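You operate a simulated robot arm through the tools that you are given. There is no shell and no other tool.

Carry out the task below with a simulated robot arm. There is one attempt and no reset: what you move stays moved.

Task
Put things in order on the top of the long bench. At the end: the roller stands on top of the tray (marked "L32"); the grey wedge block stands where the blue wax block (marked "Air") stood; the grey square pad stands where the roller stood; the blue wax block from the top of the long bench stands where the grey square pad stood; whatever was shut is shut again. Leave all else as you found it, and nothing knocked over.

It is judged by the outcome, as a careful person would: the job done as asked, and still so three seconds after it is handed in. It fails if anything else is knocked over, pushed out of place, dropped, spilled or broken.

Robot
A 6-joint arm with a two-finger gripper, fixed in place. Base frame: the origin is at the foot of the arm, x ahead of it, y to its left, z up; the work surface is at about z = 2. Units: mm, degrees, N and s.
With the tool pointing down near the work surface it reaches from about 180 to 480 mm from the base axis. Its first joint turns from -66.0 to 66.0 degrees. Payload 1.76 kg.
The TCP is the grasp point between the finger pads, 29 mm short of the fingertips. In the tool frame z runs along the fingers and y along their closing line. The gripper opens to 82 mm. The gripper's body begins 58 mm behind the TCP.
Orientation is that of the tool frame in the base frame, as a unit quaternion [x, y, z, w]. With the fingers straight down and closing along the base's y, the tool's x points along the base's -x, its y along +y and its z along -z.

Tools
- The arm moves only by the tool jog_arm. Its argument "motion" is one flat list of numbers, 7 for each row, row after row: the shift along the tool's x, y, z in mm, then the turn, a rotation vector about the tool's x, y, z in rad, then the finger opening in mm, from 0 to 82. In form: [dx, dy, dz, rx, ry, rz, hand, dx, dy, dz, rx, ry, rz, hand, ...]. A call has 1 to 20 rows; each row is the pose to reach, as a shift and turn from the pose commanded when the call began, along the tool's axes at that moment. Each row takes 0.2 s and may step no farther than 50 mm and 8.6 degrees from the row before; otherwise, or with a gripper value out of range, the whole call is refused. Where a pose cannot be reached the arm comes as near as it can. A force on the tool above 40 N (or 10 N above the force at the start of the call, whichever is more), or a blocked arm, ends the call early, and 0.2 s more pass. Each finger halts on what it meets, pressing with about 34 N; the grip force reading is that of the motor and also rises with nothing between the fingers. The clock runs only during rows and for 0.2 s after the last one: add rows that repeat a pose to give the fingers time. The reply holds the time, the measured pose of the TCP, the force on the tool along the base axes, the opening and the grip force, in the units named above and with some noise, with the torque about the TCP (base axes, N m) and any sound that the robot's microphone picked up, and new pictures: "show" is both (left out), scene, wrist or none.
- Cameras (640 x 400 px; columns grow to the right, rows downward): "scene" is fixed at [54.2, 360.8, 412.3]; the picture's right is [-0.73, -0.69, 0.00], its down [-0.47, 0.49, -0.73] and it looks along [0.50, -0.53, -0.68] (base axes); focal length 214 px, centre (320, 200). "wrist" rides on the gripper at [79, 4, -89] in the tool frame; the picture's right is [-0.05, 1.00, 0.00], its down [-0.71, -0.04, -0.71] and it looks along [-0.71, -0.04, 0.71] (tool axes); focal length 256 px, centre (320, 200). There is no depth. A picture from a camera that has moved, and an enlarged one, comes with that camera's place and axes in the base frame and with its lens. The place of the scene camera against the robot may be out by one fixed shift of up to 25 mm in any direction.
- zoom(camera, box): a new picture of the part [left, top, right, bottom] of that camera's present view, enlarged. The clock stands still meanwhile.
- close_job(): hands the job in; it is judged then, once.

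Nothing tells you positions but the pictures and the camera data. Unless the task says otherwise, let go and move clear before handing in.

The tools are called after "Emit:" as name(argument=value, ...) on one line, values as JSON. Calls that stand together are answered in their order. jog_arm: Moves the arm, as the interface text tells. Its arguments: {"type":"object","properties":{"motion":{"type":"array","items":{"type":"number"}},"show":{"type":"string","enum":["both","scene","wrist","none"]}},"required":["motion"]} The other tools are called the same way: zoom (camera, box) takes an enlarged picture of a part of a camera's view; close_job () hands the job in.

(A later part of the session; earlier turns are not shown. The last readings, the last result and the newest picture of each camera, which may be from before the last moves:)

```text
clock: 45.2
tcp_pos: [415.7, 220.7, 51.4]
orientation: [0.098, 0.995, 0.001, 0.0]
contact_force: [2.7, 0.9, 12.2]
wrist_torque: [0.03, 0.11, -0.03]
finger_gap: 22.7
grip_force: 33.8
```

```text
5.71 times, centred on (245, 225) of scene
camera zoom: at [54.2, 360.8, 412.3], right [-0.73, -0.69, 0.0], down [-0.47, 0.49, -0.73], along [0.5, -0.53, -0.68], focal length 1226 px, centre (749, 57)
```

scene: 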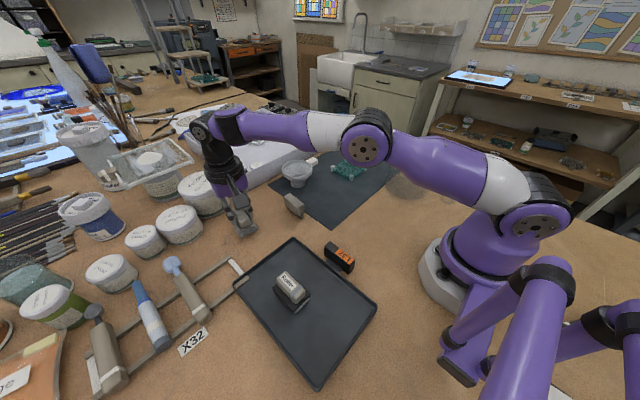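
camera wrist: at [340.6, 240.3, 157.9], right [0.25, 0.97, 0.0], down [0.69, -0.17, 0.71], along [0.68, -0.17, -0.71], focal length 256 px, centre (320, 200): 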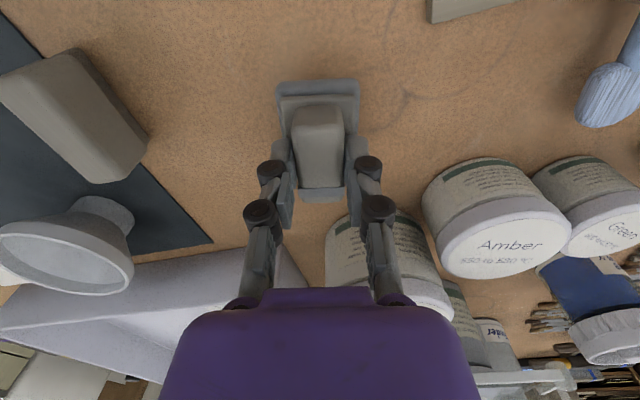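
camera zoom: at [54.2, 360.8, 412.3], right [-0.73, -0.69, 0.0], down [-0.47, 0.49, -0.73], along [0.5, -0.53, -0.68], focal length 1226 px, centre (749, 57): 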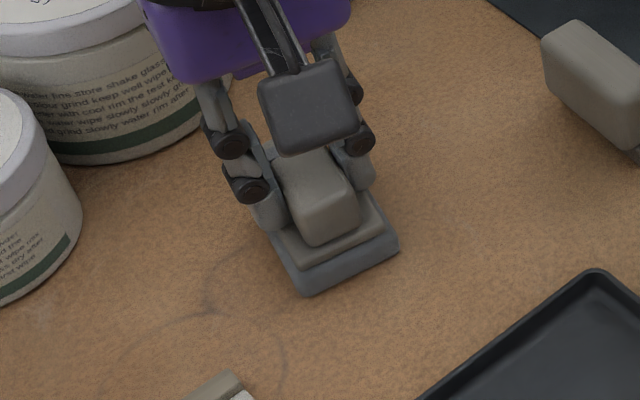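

The pad is on the bench. I release, rise straight, then pull inward.

Emit:
jog_arm(motion=[0, 0, 0, 0, 0, 0, 24, 0, 0, 0, 0, 0, 0, 28, 0, 0, 0, 0, 0, 0, 40, 0, 0, 0, 0, 0, 0, 56, 0, 0, -2, 0, 0, 0, 60, 0, 0, -12, 0, 0, 0, 60, 2, 0, -30, 0, 0, 0, 60, 12, 0, -50, 0, 0, 0, 60, 30, 0, -70, 0, 0, 0, 60, 50, 0, -85, 0, 0, 0, 60, 50, 0, -85, 0, 0, 0, 60], show="both")

Emit:
zoom(camera="scene", box=[200, 170, 310, 260])

Emit:
zoom(camera="wrist", box=[240, 60, 440, 220])

```text
clock: 47.6
tcp_pos: [366.7, 231.6, 134.6]
orientation: [0.098, 0.995, 0.001, -0.001]
contact_force: [-0.2, 0.3, 0.4]
wrist_torque: [-0.06, -0.02, 0.01]
finger_gap: 59.9
grip_force: 0.1
camera wrist: at [291.5, 250.8, 224.7], right [0.25, 0.97, 0.0], down [0.69, -0.17, 0.71], along [0.68, -0.17, -0.71], focal length 256 px, centre (320, 200)
```

scene: 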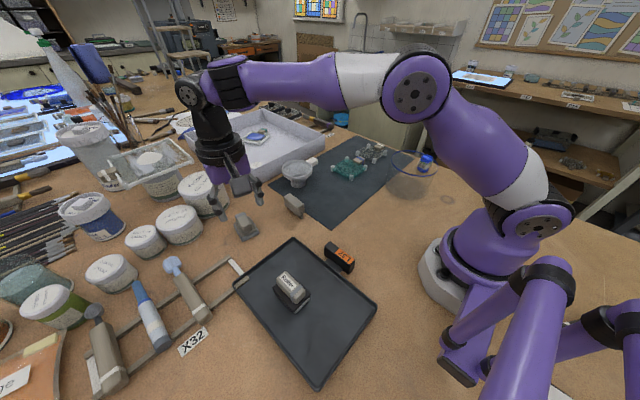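
wrist: 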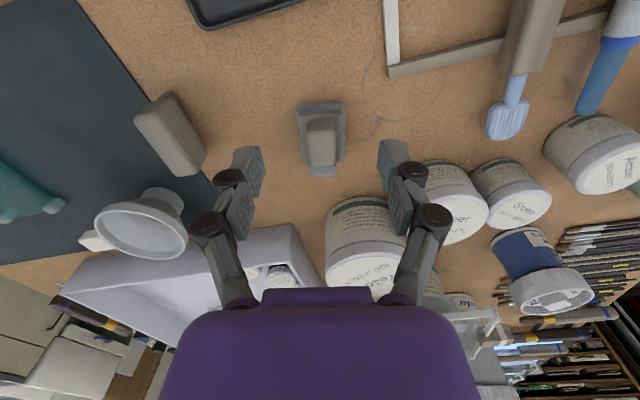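

```text
4.44 times, centred on (255, 215) of scene
camera zoom: at [54.2, 360.8, 412.3], right [-0.73, -0.69, 0.0], down [-0.47, 0.49, -0.73], along [0.5, -0.53, -0.68], focal length 953 px, centre (609, 133)
```

zoom: 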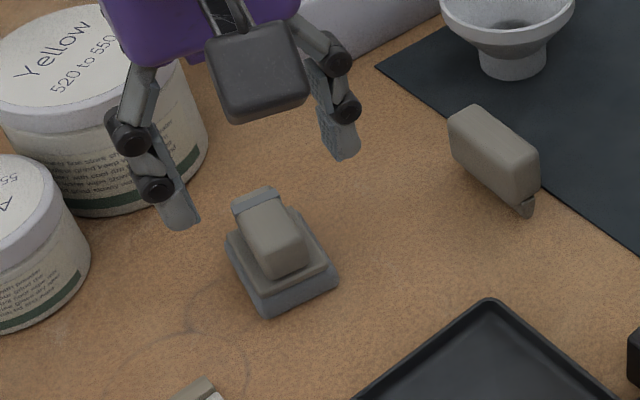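

```text
2.50 times, centred on (340, 140) of wrist
camera zoom: at [291.5, 250.8, 224.7], right [0.25, 0.97, 0.0], down [0.69, -0.17, 0.71], along [0.68, -0.17, -0.71], focal length 640 px, centre (270, 350)
```

zoom: 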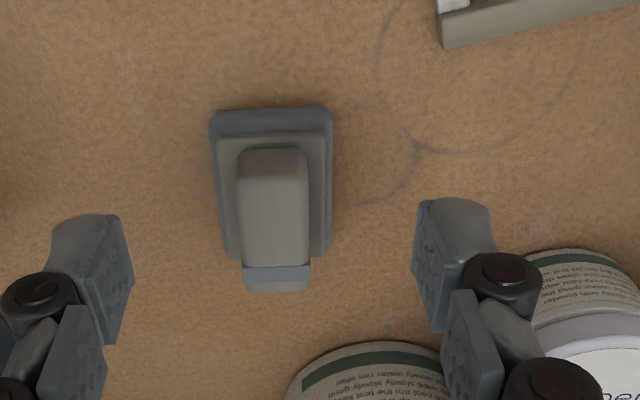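

The pad stands where the roller stood. Next I travel high over to the Air block, with the gripper turned so the camera stays clear of the glass vessel.

Emit:
jog_arm(motion=[1, -15, -15, 0, 0, 0, 70, 3, -40, -35, 0, 0, -0.005, 82, 6, -75, -50, 0, 0, -0.01, 82, 9, -112, -55, 0, 0, -0.014, 82, 12, -150, -55, 0, 0, -0.018, 82, 15, -188, -55, 0, 0, -0.022, 82, 18, -226, -55, 0, 0, -0.026, 82, 21, -264, -55, 0, 0, -0.03, 82, 25, -302, -55, 0, 0, -0.034, 82, 28, -340, -55, 0, 0, -0.038, 82, 31, -378, -55, 0, 0, -0.042, 82, 35, -416, -55, 0, 0, -0.046, 82, 38, -454, -55, 0, 0, -0.05, 82, 41, -490, -52, 0, 0, -0.054, 82, 43, -522, -45, 0, 0, -0.056, 82, 45, -545, -36, 0, 0, -0.056, 82, 45.4, -551.4, -25, 0, 0, -0.056, 82, 45.4, -551.4, -25, 0, 0, -0.056, 82], show="both")

Emit:
zoom(camera="wrist", box=[240, 30, 400, 158])

```text
clock: 51.4
tcp_pos: [216.4, -302.2, 161.1]
orientation: [0.069, 0.998, 0.001, -0.001]
contact_force: [-0.6, 0.3, 0.7]
wrist_torque: [-0.02, 0.01, -0.03]
finger_gap: 82.0
grip_force: 0.2
camera wrist: at [139.5, -287.2, 251.3], right [0.19, 0.98, 0.0], down [0.69, -0.14, 0.71], along [0.69, -0.13, -0.71], focal length 256 px, centre (320, 200)
```

scene: 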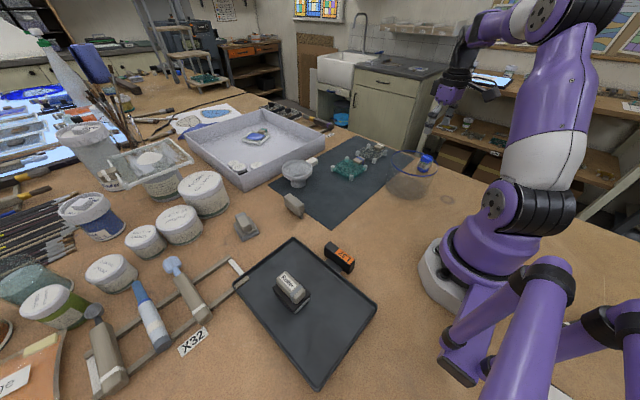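
wrist: 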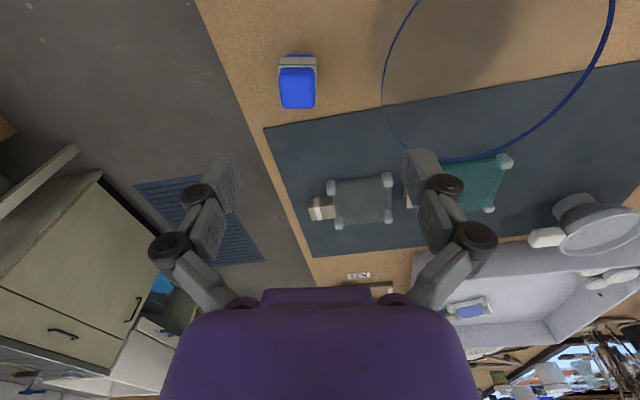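

```text
3.12 times, centred on (320, 94) of wrist
camera zoom: at [139.5, -287.2, 251.3], right [0.19, 0.98, 0.0], down [0.69, -0.14, 0.71], along [0.69, -0.13, -0.71], focal length 800 px, centre (320, 531)
```

zoom: 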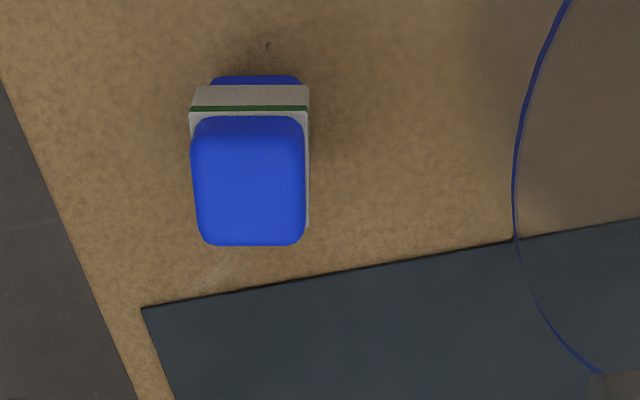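

The Air block is about 30 mm square, ~44 mm tall, centred near (217.4,-320.3), yaw about -11°. I align above it with fingers at 56 mm.

Emit:
jog_arm(motion=[-1, -6, 10, 0, 0, 0.015, 70, -3.5, -17.8, 30, 0, 0, 0.04, 56, -3.5, -17.8, 55, 0, 0, 0.05, 56, -3.5, -17.8, 70, 0, 0, 0.05, 56, -3.5, -17.8, 70, 0, 0, 0.05, 56], show="both")

Emit:
zoom(camera="wrist", box=[180, 40, 480, 220])

Emit:
zoom(camera="scene", box=[370, 90, 490, 200])

```text
clock: 52.6
tcp_pos: [215.8, -319.0, 89.8]
orientation: [0.095, 0.996, 0.001, -0.001]
contact_force: [0.8, 0.0, 0.4]
wrist_torque: [0.02, 0.04, 0.03]
finger_gap: 55.9
grip_force: 0.0
camera wrist: at [140.6, -300.1, 179.0], right [0.24, 0.97, 0.0], down [0.69, -0.17, 0.71], along [0.69, -0.17, -0.71], focal length 256 px, centre (320, 200)
```

scene: 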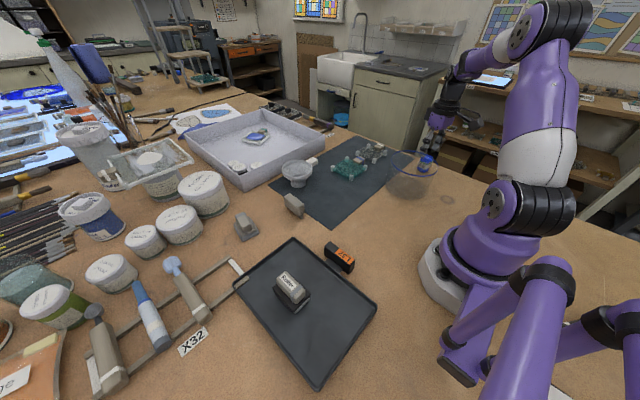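
wrist: 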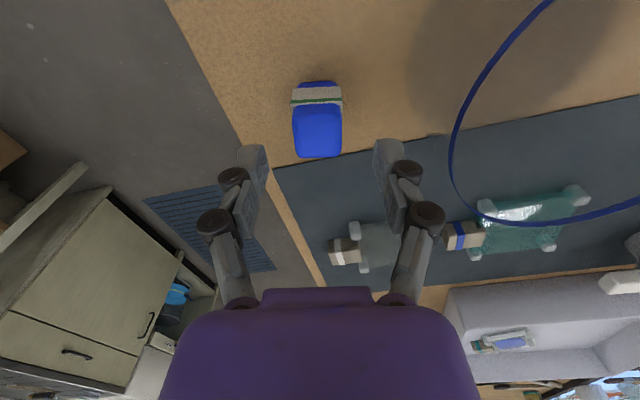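

```text
2.13 times, centred on (330, 130) of wrist
camera zoom: at [140.6, -300.1, 179.0], right [0.24, 0.97, 0.0], down [0.69, -0.17, 0.71], along [0.69, -0.17, -0.71], focal length 546 px, centre (299, 349)
```

zoom: 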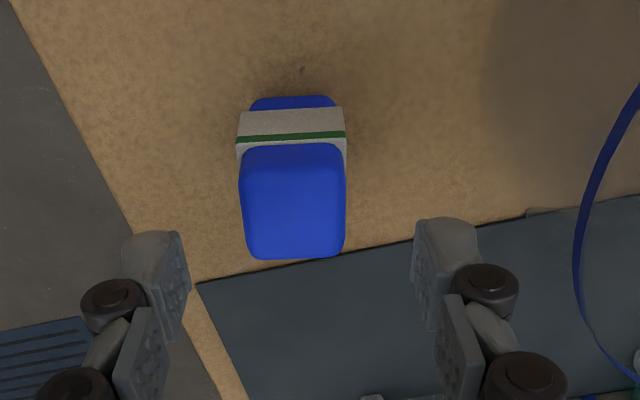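

```text
3.64 times, centred on (430, 145) of scene
camera zoom: at [54.2, 360.8, 412.3], right [-0.73, -0.69, 0.0], down [-0.47, 0.49, -0.73], along [0.5, -0.53, -0.68], focal length 780 px, centre (-80, 400)
```

zoom: 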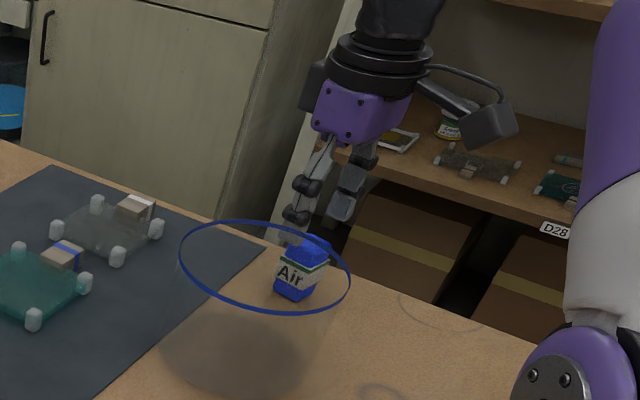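

Alignment is close; a 1.5 mm correction, then I descend to z≈37.

Emit:
jog_arm(motion=[-1.5, -1.5, 15, 0, 0, 0.01, 56, -1.5, -1.5, 32, 0, 0, 0.01, 56, -1.5, -1.5, 46, 0, 0, 0.01, 56, -1.5, -1.5, 53, 0, 0, 0.01, 56, -1.5, -1.5, 53, 0, 0, 0.01, 56], show="wrist")

Emit:
zoom(camera="wrist", box=[180, 40, 480, 220])

Emit:
zoom(camera="scene", box=[370, 90, 490, 200])

```text
clock: 53.8
tcp_pos: [217.3, -322.4, 38.0]
orientation: [0.099, 0.995, 0.001, -0.001]
contact_force: [-0.1, -0.3, -0.6]
wrist_torque: [0.02, 0.02, 0.01]
finger_gap: 56.2
grip_force: 0.0
camera wrist: at [141.8, -302.3, 126.7], right [0.25, 0.97, 0.0], down [0.69, -0.18, 0.71], along [0.68, -0.18, -0.71], focal length 256 px, centre (320, 200)
```

wrist: 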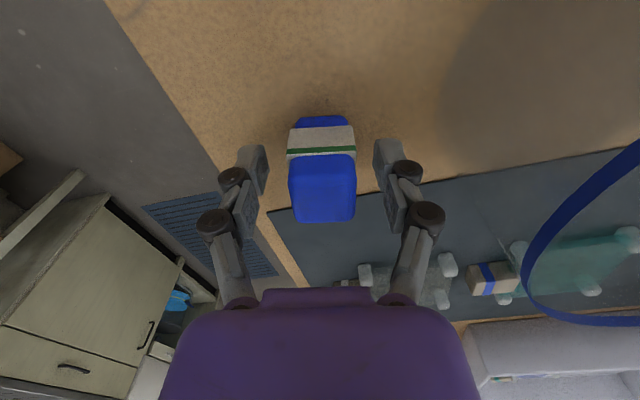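

```text
2.13 times, centred on (330, 130) of wrist
camera zoom: at [141.8, -302.3, 126.7], right [0.25, 0.97, 0.0], down [0.69, -0.18, 0.71], along [0.68, -0.18, -0.71], focal length 546 px, centre (299, 349)
```

zoom: 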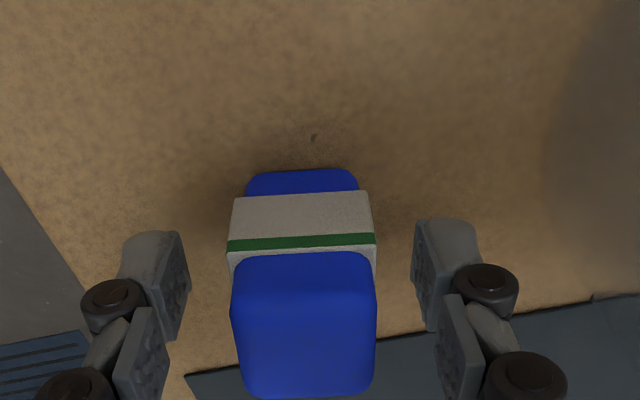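

```text
3.64 times, centred on (430, 145) of scene
camera zoom: at [54.2, 360.8, 412.3], right [-0.73, -0.69, 0.0], down [-0.47, 0.49, -0.73], along [0.5, -0.53, -0.68], focal length 780 px, centre (-80, 400)
```

zoom: 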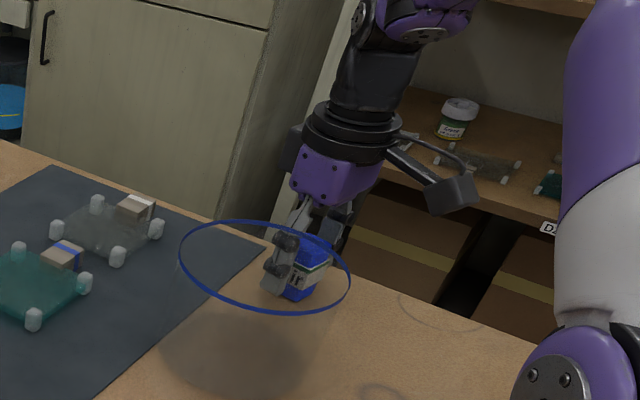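

Centred. Closing on the Air block.

Emit:
jog_arm(motion=[0, 0, 0, 0, 0, 0, 44, 0, 0, 0, 0, 0, 0, 34, 0, 0, 0, 0, 0, 0, 20, 0, 0, 0, 0, 0, 0, 0, 0, 0, 0, 0, 0, 0, 0], show="none")

Emit:
jog_arm(motion=[0, 0, -1, 0, 0, 0, 0, 0, 0, -2, 0, 0, 0, 0, 0, 0, -4, 0, 0, 0, 0, 0, 0, -7, 0, 0, 0, 0, 0, 0, -10, 0, 0, 0, 0, 0, 0, -10, 0, 0, 0, 0], show="both")

Emit:
zoom(camera="wrist", box=[180, 40, 480, 220])

Emit:
zoom(camera="scene", box=[370, 90, 490, 200])

```text
clock: 55.0
tcp_pos: [217.9, -323.0, 37.4]
orientation: [0.099, 0.995, 0.001, 0.0]
contact_force: [0.4, 0.5, 0.8]
wrist_torque: [-0.02, 0.03, -0.06]
finger_gap: 27.2
grip_force: 34.1
```

```text
clock: 56.4
tcp_pos: [217.8, -321.6, 48.8]
orientation: [0.099, 0.995, 0.001, -0.001]
contact_force: [-0.3, -0.3, -0.3]
wrist_torque: [0.02, -0.01, 0.03]
finger_gap: 26.9
grip_force: 33.9
camera wrist: at [142.2, -301.7, 136.8], right [0.25, 0.97, 0.0], down [0.69, -0.18, 0.71], along [0.68, -0.18, -0.71], focal length 256 px, centre (320, 200)
```

scene: 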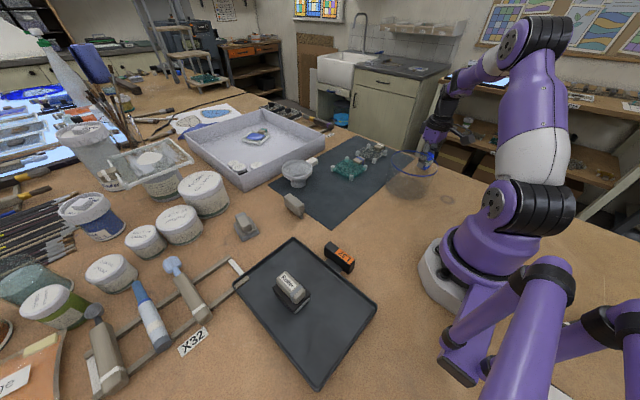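
wrist: 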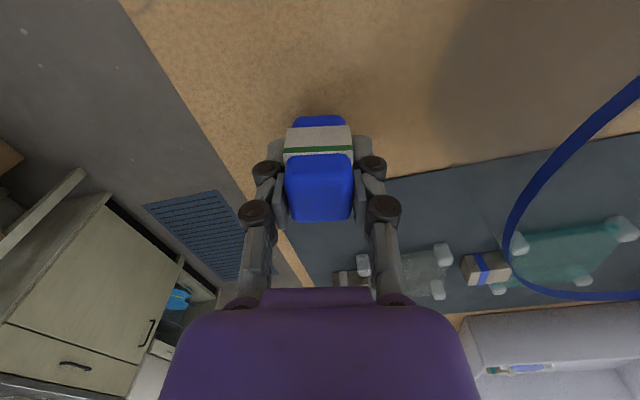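

```text
2.13 times, centred on (330, 130) of wrist
camera zoom: at [142.2, -301.7, 136.8], right [0.25, 0.97, 0.0], down [0.69, -0.18, 0.71], along [0.68, -0.18, -0.71], focal length 546 px, centre (299, 349)
```

zoom: 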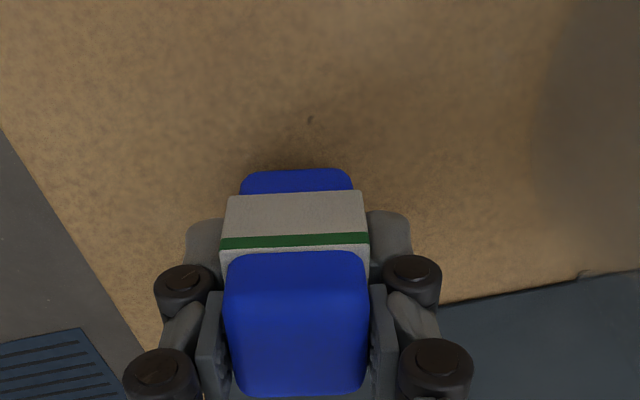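

```text
3.64 times, centred on (430, 145) of scene
camera zoom: at [54.2, 360.8, 412.3], right [-0.73, -0.69, 0.0], down [-0.47, 0.49, -0.73], along [0.5, -0.53, -0.68], focal length 780 px, centre (-80, 400)
```

zoom: 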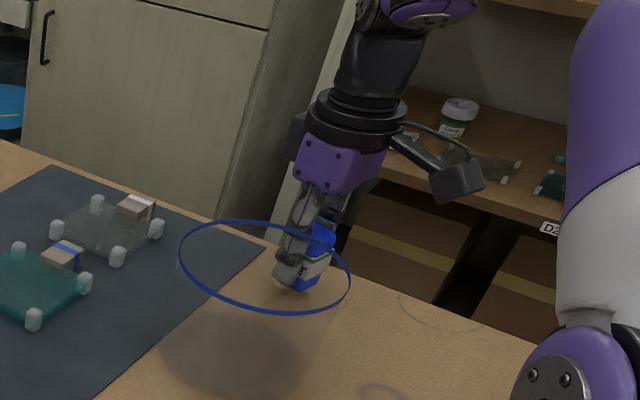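

The Air block is held. I lift straight up to z≈170, well above the vessel rim.

Emit:
jog_arm(motion=[0, 0, -5, 0, 0, 0, 0, 0, 0, -14, 0, 0, 0, 0, 0, 0, -25, 0, 0, 0, 0, 0, 0, -38, 0, 0, 0, 0, 0, 0, -52, 0, 0, 0, 0, 0, 0, -66, 0, 0, 0, 0, 0, 0, -80, 0, 0, 0, 0, 0, 0, -94, 0, 0, 0, 0, 0, 0, -107, 0, 0, 0, 0, 0, 0, -116, 0, 0, 0, 0, 0, 0, -121, 0, 0, 0, 0, 0, 0, -121, 0, 0, 0, 0], show="both")

```text
clock: 59.0
tcp_pos: [216.4, -322.3, 168.7]
orientation: [0.099, 0.995, 0.001, -0.001]
contact_force: [-0.2, 0.0, -0.6]
wrist_torque: [-0.01, -0.01, 0.01]
finger_gap: 27.0
grip_force: 34.5
camera wrist: at [141.6, -301.9, 258.4], right [0.25, 0.97, 0.0], down [0.69, -0.18, 0.71], along [0.68, -0.17, -0.71], focal length 256 px, centre (320, 200)
```

scene: 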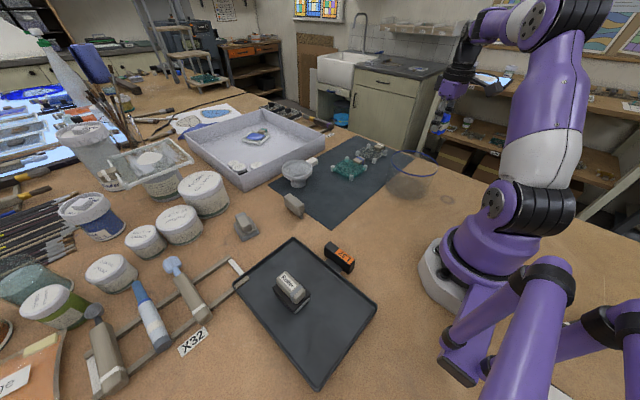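
wrist: 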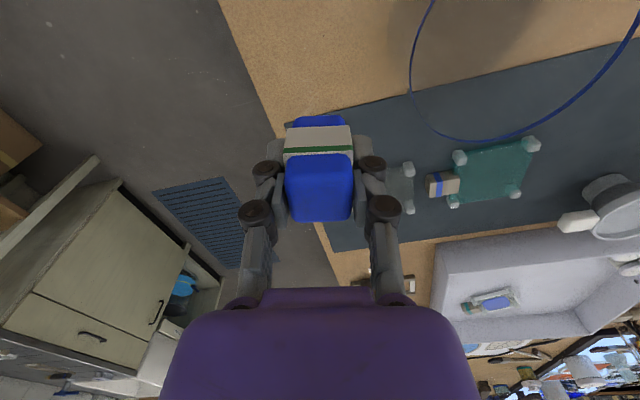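

Emit:
jog_arm(motion=[-2, 9, 0, 0, 0, -0.003, 0, -6, 28, 0, 0, 0, -0.007, 0, -10.5, 51, 0, 0, 0, -0.012, 0, -15.5, 75, 0, 0, 0, -0.017, 0, -20.5, 100, 0, 0, 0, -0.022, 0, -25.7, 125, 0, 0, 0, -0.027, 0, -31, 150, 0, 0, 0, -0.033, 0, -36, 175, 0, 0, 0, -0.039, 0, -41.2, 200, 0, 0, 0, -0.045, 0, -46.4, 225, 0, 0, 0, -0.05, 0, -51.5, 250, 0, 0, 0, -0.056, 0, -56.5, 274, 0, 0, 0, -0.062, 0, -60.2, 292, 0, 0, 0, -0.066, 0, -62, 300.7, 0, 0, 0, -0.068, 0, -62, 300.7, 0, 0, 0, -0.068, 0], show="both")

```text
clock: 62.2
tcp_pos: [338.6, -39.3, 170.6]
orientation: [0.065, 0.998, 0.001, -0.001]
contact_force: [-0.4, 0.2, -0.5]
wrist_torque: [0.0, 0.02, 0.01]
finger_gap: 26.8
grip_force: 33.7
camera wrist: at [261.4, -23.9, 259.5], right [0.18, 0.98, 0.0], down [0.7, -0.13, 0.71], along [0.69, -0.13, -0.71], focal length 256 px, centre (320, 200)
```

scene: 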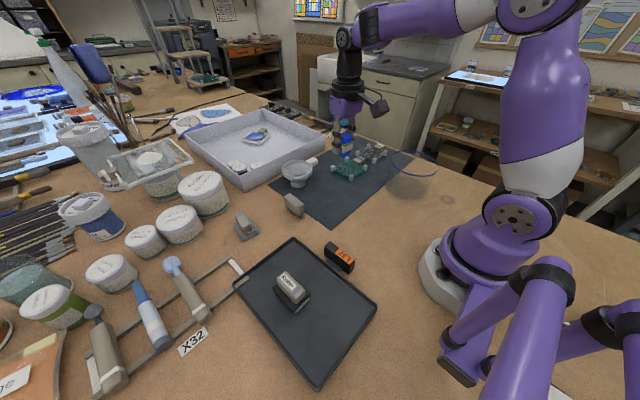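
wrist: 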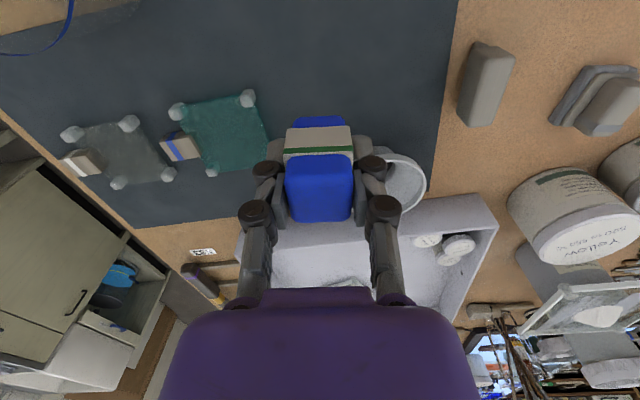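

Slight correction, then lower to just above the mat.

Emit:
jog_arm(motion=[1, -0.5, 6, 0, 0, 0, 0, 2, -1, 18, 0, 0, 0, 0, 2.2, -1.2, 32, 0, 0, 0, 0, 2.2, -1.2, 46, 0, 0, 0, 0, 2.2, -1.2, 60, 0, 0, 0, 0, 2.2, -1.2, 74, 0, 0, 0, 0, 2.2, -1.2, 88, 0, 0, 0, 0, 2.2, -1.2, 100, 0, 0, 0, 0, 2.2, -1.2, 110, 0, 0, 0, 0, 2.2, -1.2, 117, 0, 0, 0, 0, 2.2, -1.2, 121, 0, 0, 0, 0, 2.2, -1.2, 121, 0, 0, 0, 0], show="both")

Emit:
zoom(camera="scene", box=[300, 130, 400, 215])

```text
clock: 64.8
tcp_pos: [335.5, -38.7, 47.2]
orientation: [0.065, 0.998, 0.001, -0.001]
contact_force: [0.3, 0.2, -0.8]
wrist_torque: [-0.02, 0.0, -0.01]
finger_gap: 26.8
grip_force: 33.9
camera wrist: at [257.9, -24.8, 136.7], right [0.18, 0.98, 0.0], down [0.7, -0.13, 0.71], along [0.69, -0.13, -0.71], focal length 256 px, centre (320, 200)
```

scene: 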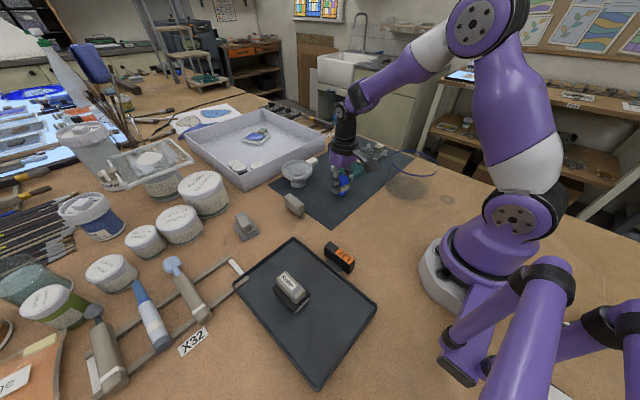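
wrist: 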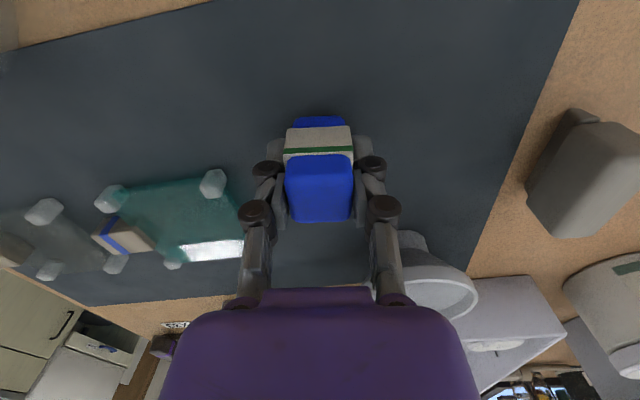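

```text
4.71 times, centred on (350, 172) of scene
camera zoom: at [54.2, 360.8, 412.3], right [-0.73, -0.69, 0.0], down [-0.47, 0.49, -0.73], along [0.5, -0.53, -0.68], focal length 1009 px, centre (179, 329)
```

zoom: 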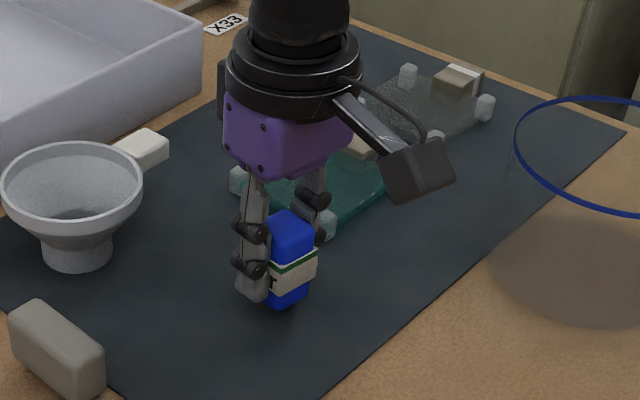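

Emit:
jog_arm(motion=[-0.5, -0.5, 2, 0, 0, 0, 0, -0.5, -0.5, 4, 0, 0, 0, 0, -0.5, -0.5, 6, 0, 0, 0, 0, -0.5, -0.5, 6, 0, 0, 0, 0], show="none")

Emit:
jog_arm(motion=[0, 0, 1, 0, 0, 0, 0, 0, 0, 1, 0, 0, 0, 0], show="none")

Emit:
jog_arm(motion=[0, 0, 1, 0, 0, 0, 0, 0, 0, 1, 0, 0, 0, 0], show="none")

```text
clock: 65.8
tcp_pos: [335.8, -39.9, 40.4]
orientation: [0.065, 0.998, 0.0, 0.0]
contact_force: [0.0, 0.0, -0.5]
wrist_torque: [-0.01, -0.01, -0.01]
finger_gap: 27.0
grip_force: 33.7
```

```text
clock: 66.4
tcp_pos: [335.6, -39.8, 39.7]
orientation: [0.066, 0.998, 0.002, -0.001]
contact_force: [0.1, 0.6, -0.7]
wrist_torque: [-0.02, -0.01, 0.03]
finger_gap: 27.0
grip_force: 34.2
```

```text
clock: 67.0
tcp_pos: [336.0, -39.0, 40.0]
orientation: [0.066, 0.998, 0.002, -0.001]
contact_force: [-2.1, -0.9, 3.9]
wrist_torque: [-0.03, 0.09, 0.02]
finger_gap: 26.7
grip_force: 34.0
```

Contact with the mat. Another slight press check, then release and rise.

Emit:
jog_arm(motion=[0, 0, 0.4, 0, 0, 0, 0, 0, 0, 0.4, 0, 0, 0, 28, 0, 0, 0.4, 0, 0, 0, 32, 0, 0, 0.4, 0, 0, 0, 42, 0, 0, 0.4, 0, 0, 0, 54, 0, 0, -2, 0, 0, 0, 56, 0, 0, -12, 0, 0, 0, 56, 0, 0, -30, 0, 0, 0, 56, 0, 0, -55, 0, 0, 0, 56, 0, 0, -85, 0, 0, 0, 60, 0, 0, -110, 0, 0, 0, 60, 0, 0, -110, 0, 0, 0, 60], show="both")

Emit:
zoom(camera="wrist", box=[220, 20, 420, 180])

Emit:
zoom(camera="scene", box=[300, 130, 400, 215])

```text
clock: 69.6
tcp_pos: [335.7, -40.4, 149.8]
orientation: [0.066, 0.998, 0.002, -0.001]
contact_force: [-0.5, -0.7, 0.4]
wrist_torque: [0.06, -0.01, 0.04]
finger_gap: 59.7
grip_force: 0.0
camera wrist: at [259.0, -25.4, 239.1], right [0.18, 0.98, 0.0], down [0.7, -0.13, 0.71], along [0.69, -0.13, -0.71], focal length 256 px, centre (320, 200)
```

scene: 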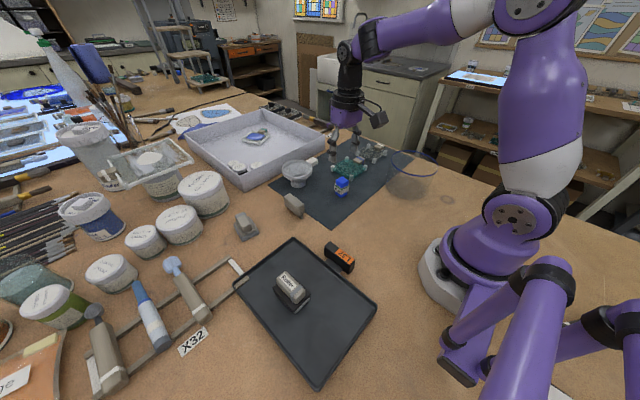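
wrist: 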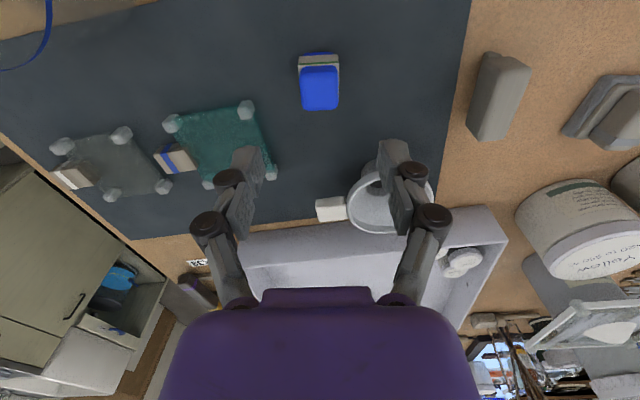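

```text
2.50 times, centred on (320, 100) of wrist
camera zoom: at [259.0, -25.4, 239.1], right [0.18, 0.98, 0.0], down [0.7, -0.13, 0.71], along [0.69, -0.13, -0.71], focal length 640 px, centre (320, 450)
```

zoom: 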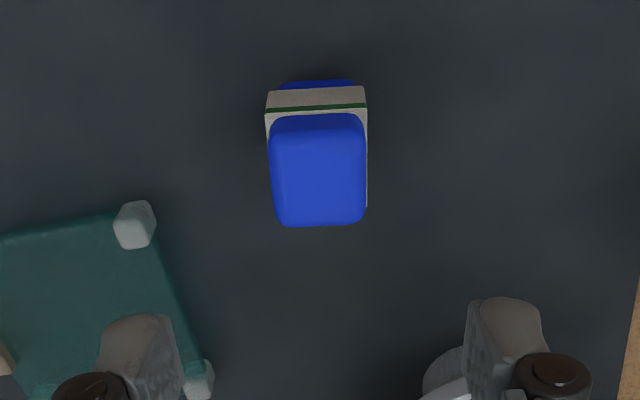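

```text
4.71 times, centred on (350, 172) of scene
camera zoom: at [54.2, 360.8, 412.3], right [-0.73, -0.69, 0.0], down [-0.47, 0.49, -0.73], along [0.5, -0.53, -0.68], focal length 1009 px, centre (179, 329)
```

zoom: 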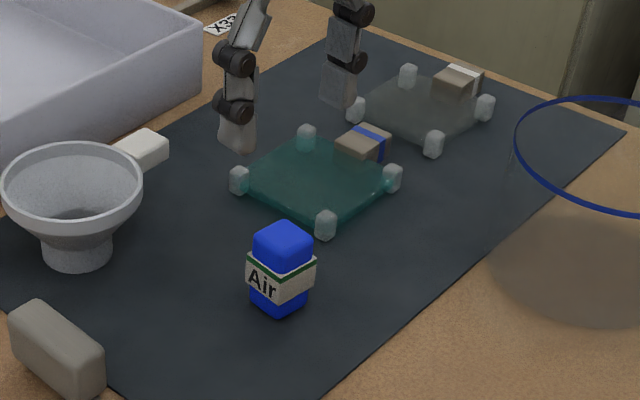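

The Air block stands where the pad stood. Next, the wedge: I move above it to look.

Emit:
jog_arm(motion=[-4, 28, 0, 0, 0, -0.02, 60, -8, 58, 0, 0, 0, -0.04, 60, -12, 88, 5, 0, 0, -0.06, 60, -16, 117, 15, 0, 0, -0.08, 60, -19.3, 143.8, 30, 0, 0, -0.096, 60, -19.3, 143.8, 40, 0, 0, -0.096, 60, -19.3, 143.8, 40, 0, 0, -0.096, 60], show="wrist")

Emit:
zoom(camera="wrist", box=[180, 20, 480, 220])

```text
clock: 71.2
tcp_pos: [372.3, 98.8, 108.8]
orientation: [0.017, 1.0, 0.001, 0.0]
contact_force: [0.6, 0.4, 0.3]
wrist_torque: [0.01, 0.0, 0.0]
finger_gap: 60.0
grip_force: 0.0
camera wrist: at [295.3, 106.6, 198.2], right [0.09, 1.0, 0.0], down [0.71, -0.06, 0.71], along [0.7, -0.06, -0.71], focal length 256 px, centre (320, 200)
```

wrist: 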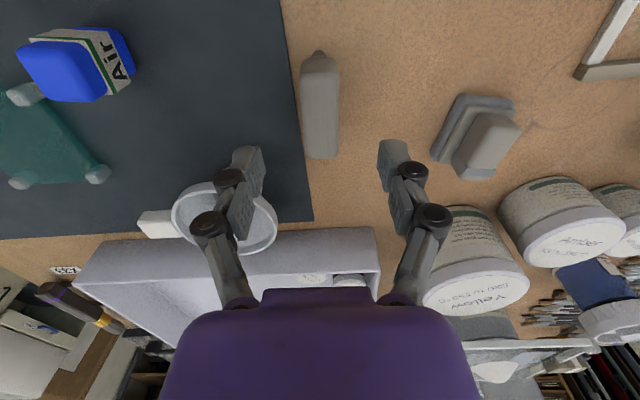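

```text
2.00 times, centred on (330, 120) of wrist
camera zoom: at [295.3, 106.6, 198.2], right [0.09, 1.0, 0.0], down [0.71, -0.06, 0.71], along [0.7, -0.06, -0.71], focal length 512 px, centre (300, 360)
```

zoom: 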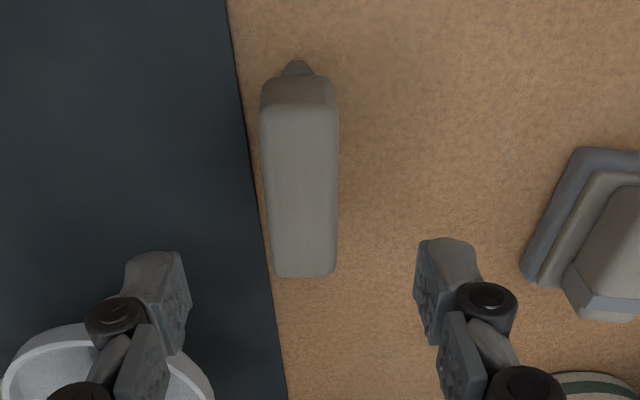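

The wedge grip is centred at (376,100.5), yaw about -3°. I descend with fingers at 50 mm to z≈60 first.

Emit:
jog_arm(motion=[-1.5, 0.5, 15, 0, 0, 0.01, 55, -2.5, 0.8, 32, 0, 0, 0.02, 50, -2.5, 0.8, 45, 0, 0, 0.02, 50, -2.5, 0.8, 50, 0, 0, 0.02, 50, -2.5, 0.8, 50, 0, 0, 0.02, 50], show="wrist")

Emit:
zoom(camera="wrist", box=[180, 40, 480, 220])

Emit:
zoom(camera="scene", box=[250, 150, 350, 235])

```text
clock: 72.4
tcp_pos: [378.2, 102.2, 59.5]
orientation: [0.028, 1.0, 0.001, -0.001]
contact_force: [0.6, -0.8, -0.7]
wrist_torque: [0.0, 0.01, -0.01]
finger_gap: 50.1
grip_force: 0.0
camera wrist: at [298.8, 109.7, 149.1], right [0.11, 0.99, 0.0], down [0.7, -0.08, 0.71], along [0.7, -0.07, -0.71], focal length 256 px, centre (320, 200)
```

wrist: 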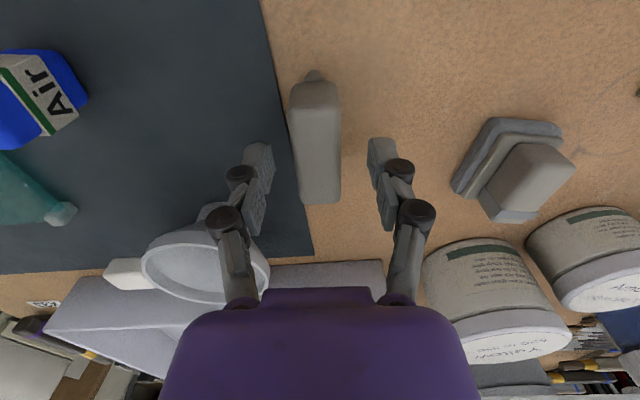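

```text
2.13 times, centred on (330, 130) of wrist
camera zoom: at [298.8, 109.7, 149.1], right [0.11, 0.99, 0.0], down [0.7, -0.08, 0.71], along [0.7, -0.07, -0.71], focal length 546 px, centre (299, 349)
```

zoom: 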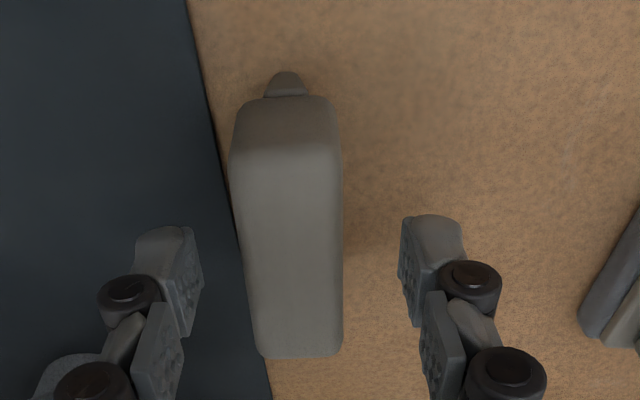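

```text
4.71 times, centred on (300, 192) of scene
camera zoom: at [54.2, 360.8, 412.3], right [-0.73, -0.69, 0.0], down [-0.47, 0.49, -0.73], along [0.5, -0.53, -0.68], focal length 1009 px, centre (414, 235)
```

zoom: 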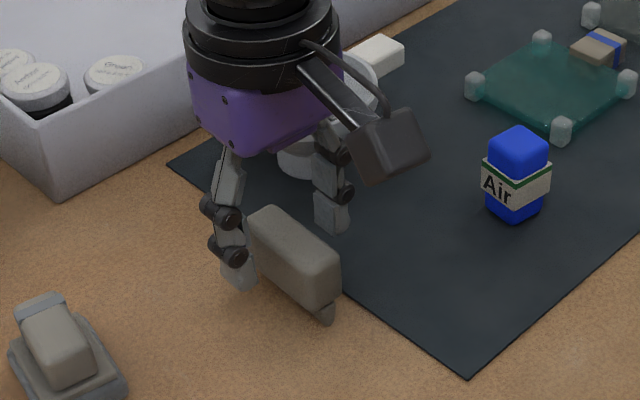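

Small lateral correction, then down to z≈36 and close.

Emit:
jog_arm(motion=[0, -1.8, 10, 0, 0, 0, 50, 0, -1.8, 19, 0, 0, 0, 50, 0, -1.8, 23, 0, 0, 0, 50, 0, -1.8, 23, 0, 0, 0, 50], show="none")

Emit:
zoom(camera="wrist", box=[180, 40, 480, 220])

Emit:
zoom(camera="scene", box=[250, 150, 350, 235])

```text
clock: 73.4
tcp_pos: [376.5, 98.8, 36.7]
orientation: [0.027, 1.0, 0.0, -0.001]
contact_force: [0.8, -0.2, -0.1]
wrist_torque: [0.03, -0.01, -0.02]
finger_gap: 50.2
grip_force: 0.0
```

```text
2.13 times, centred on (330, 130) of wrist
camera zoom: at [298.5, 106.6, 126.5], right [0.11, 0.99, 0.0], down [0.7, -0.08, 0.71], along [0.7, -0.07, -0.71], focal length 546 px, centre (299, 349)
```

zoom: 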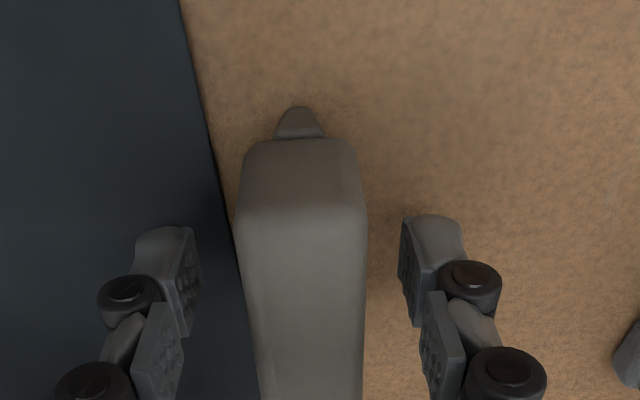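

```text
4.71 times, centred on (300, 192) of scene
camera zoom: at [54.2, 360.8, 412.3], right [-0.73, -0.69, 0.0], down [-0.47, 0.49, -0.73], along [0.5, -0.53, -0.68], focal length 1009 px, centre (414, 235)
```

zoom: 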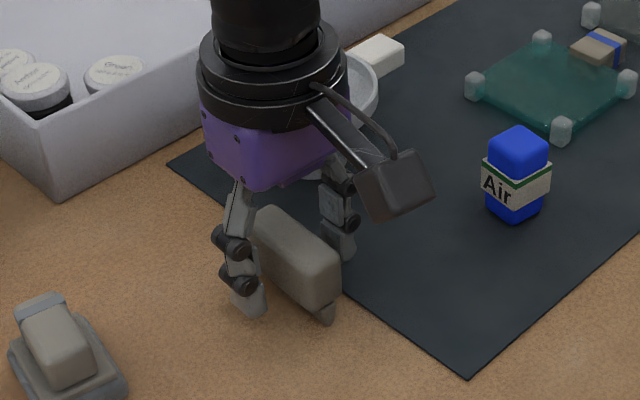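

Centred. Closing on the wedge and testing with a slow lift.

Emit:
jog_arm(motion=[0, 0, 0, 0, 0, 0, 40, 0, 0, 0, 0, 0, 0, 28, 0, 0, 0, 0, 0, 0, 15, 0, 0, 0, 0, 0, 0, 0, 0, 0, 0, 0, 0, 0, 0], show="none")

Emit:
jog_arm(motion=[0, 0, -1, 0, 0, 0, 0, 0, 0, -2, 0, 0, 0, 0, 0, 0, -4, 0, 0, 0, 0, 0, 0, -7, 0, 0, 0, 0, 0, 0, -10, 0, 0, 0, 0, 0, 0, -10, 0, 0, 0, 0], show="both")

Emit:
zoom(camera="wrist", box=[180, 40, 480, 220])

Emit:
zoom(camera="scene", box=[250, 150, 350, 235])

```text
clock: 74.6
tcp_pos: [375.2, 99.3, 37.6]
orientation: [0.026, 1.0, 0.001, 0.0]
contact_force: [-0.6, 0.3, 0.6]
wrist_torque: [-0.02, -0.02, 0.0]
finger_gap: 22.5
grip_force: 34.5
```

```text
clock: 76.0
tcp_pos: [377.3, 97.6, 47.0]
orientation: [0.027, 1.0, 0.0, -0.001]
contact_force: [-0.2, -0.4, -0.6]
wrist_torque: [-0.02, 0.02, -0.02]
finger_gap: 22.7
grip_force: 33.5
camera wrist: at [298.7, 107.2, 136.2], right [0.11, 0.99, 0.0], down [0.7, -0.08, 0.71], along [0.7, -0.07, -0.71], focal length 256 px, centre (320, 200)
```

scene: 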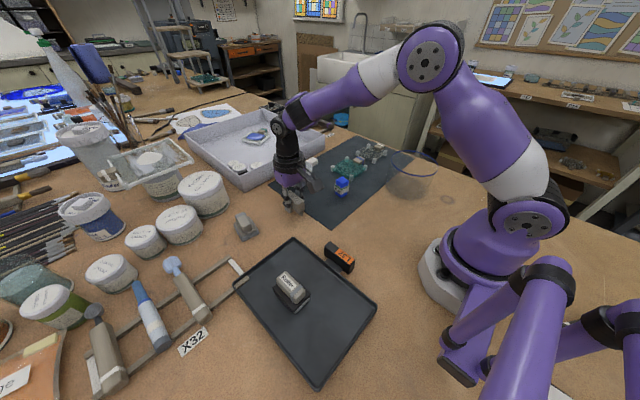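
wrist: 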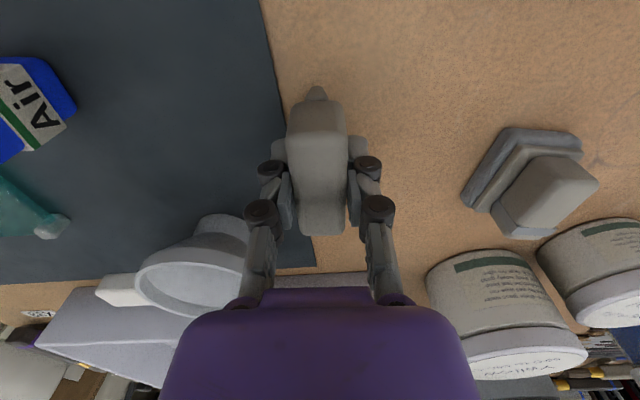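

```text
2.13 times, centred on (330, 130) of wrist
camera zoom: at [298.7, 107.2, 136.2], right [0.11, 0.99, 0.0], down [0.7, -0.08, 0.71], along [0.7, -0.07, -0.71], focal length 546 px, centre (299, 349)
```

zoom: 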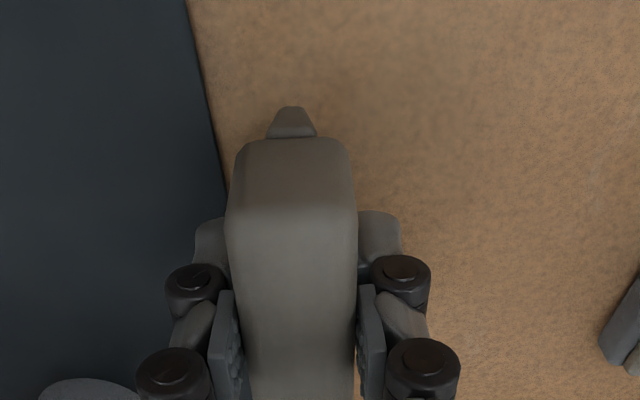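

```text
4.71 times, centred on (300, 192) of scene
camera zoom: at [54.2, 360.8, 412.3], right [-0.73, -0.69, 0.0], down [-0.47, 0.49, -0.73], along [0.5, -0.53, -0.68], focal length 1009 px, centre (414, 235)
```

zoom: 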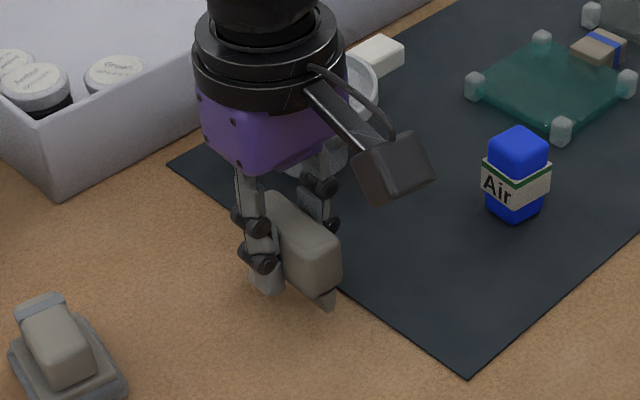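

The wedge is held. I lift it high, then carry it to where the Air block stood.

Emit:
jog_arm(motion=[0, 0, -5, 0, 0, 0, 0, 0, 0, -14, 0, 0, 0, 0, 1, 0, -25, 0, 0, 0, 0, 3, 0, -38, 0, 0, 0, 0, 6, 0, -52, 0, 0, 0, 0, 10, 0, -66, 0, 0, 0, 0, 15, 0, -80, 0, 0, 0, 0, 20, 0, -94, 0, 0, 0, 0, 25, 0, -107, 0, 0, 0, 0, 29, 0, -117, 0, 0, 0, 0, 31, 0, -123, 0, 0, 0, 0, 31, 0, -123, 0, 0, 0, 0], show="both")

```text
clock: 78.6
tcp_pos: [345.8, 99.5, 169.7]
orientation: [0.027, 1.0, 0.001, -0.001]
contact_force: [-0.8, 0.7, -0.1]
wrist_torque: [0.0, -0.01, -0.01]
finger_gap: 22.7
grip_force: 33.9
camera wrist: at [268.0, 108.8, 259.2], right [0.11, 0.99, 0.0], down [0.7, -0.08, 0.71], along [0.7, -0.07, -0.71], focal length 256 px, centre (320, 200)
```

scene: 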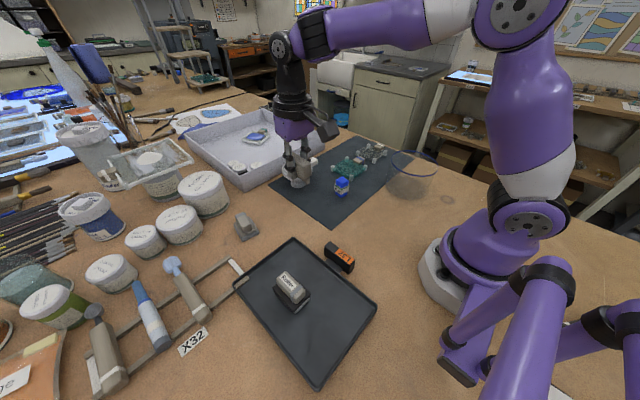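
wrist: 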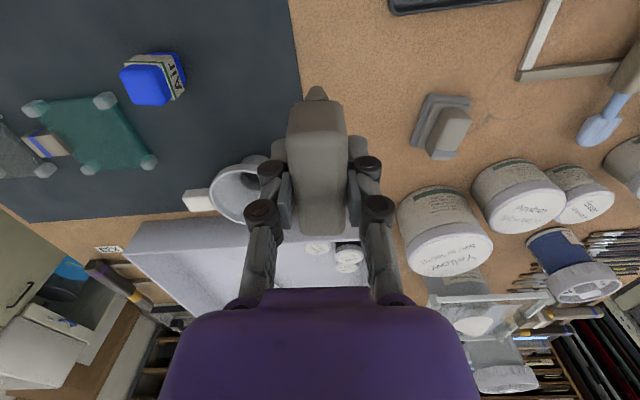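

Emit:
jog_arm(motion=[1.6, -6.4, 0, 0, 0, 0.002, 0, 5.3, -21.3, 0, 0, 0, 0.007, 0, 10.6, -42.7, 0, 0, 0, 0.014, 0, 16.4, -66.2, 0, 0, 0, 0.021, 0, 22.3, -89.6, 0, 0, 0, 0.029, 0, 28.1, -113.1, 0, 0, 0, 0.037, 0, 34, -136.6, 0, 0, 0, 0.044, 0, 39.8, -160.1, 0, 0, 0, 0.052, 0, 45.6, -183.6, 0, 0, 0, 0.059, 0, 51.5, -207, 0, 0, 0, 0.067, 0, 57.3, -230.5, 0, 0, 0, 0.075, 0, 63.1, -254, 0, 0, 0, 0.082, 0, 69, -277.5, 0, 0, 0, 0.09, 0, 74.8, -301, 0, 0, 0, 0.097, 0, 80.6, -324.4, 0, 0, 0, 0.105, 0, 86.5, -347.9, 0, 0, 0, 0.112, 0, 92.3, -371.4, 0, 0, 0, 0.12, 0, 98.1, -394.9, 0, 0, 0, 0.128, 0, 103.4, -416.2, 0, 0, 0, 0.135, 0, 106.1, -426.9, 0, 0, 0, 0.138, 0], show="both")

```text
clock: 82.8
tcp_pos: [216.0, -320.8, 170.3]
orientation: [0.096, 0.995, 0.001, -0.001]
contact_force: [-0.7, 0.0, -0.7]
wrist_torque: [0.02, 0.06, 0.0]
finger_gap: 22.5
grip_force: 33.9
camera wrist: at [140.6, -300.9, 259.7], right [0.24, 0.97, 0.0], down [0.69, -0.17, 0.71], along [0.68, -0.17, -0.71], focal length 256 px, centre (320, 200)
```

scene: 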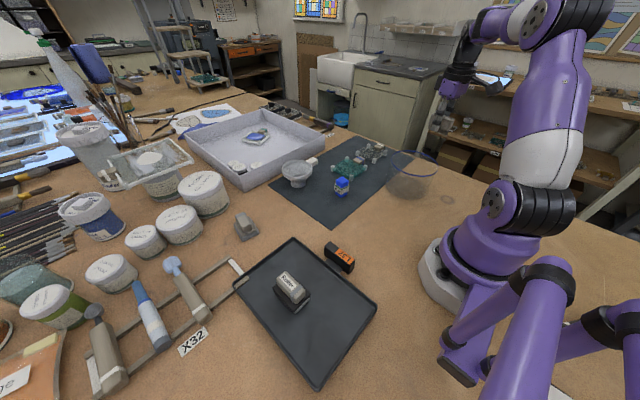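
wrist: 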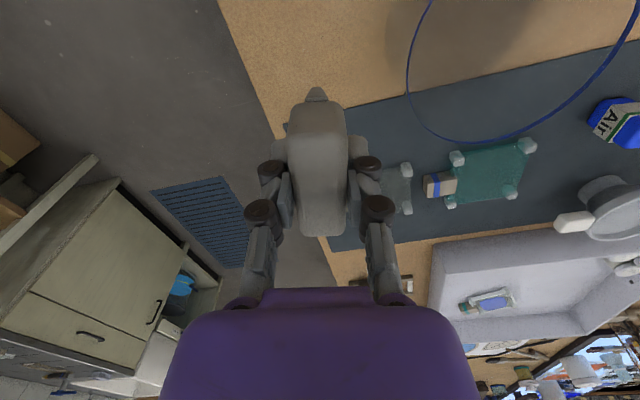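

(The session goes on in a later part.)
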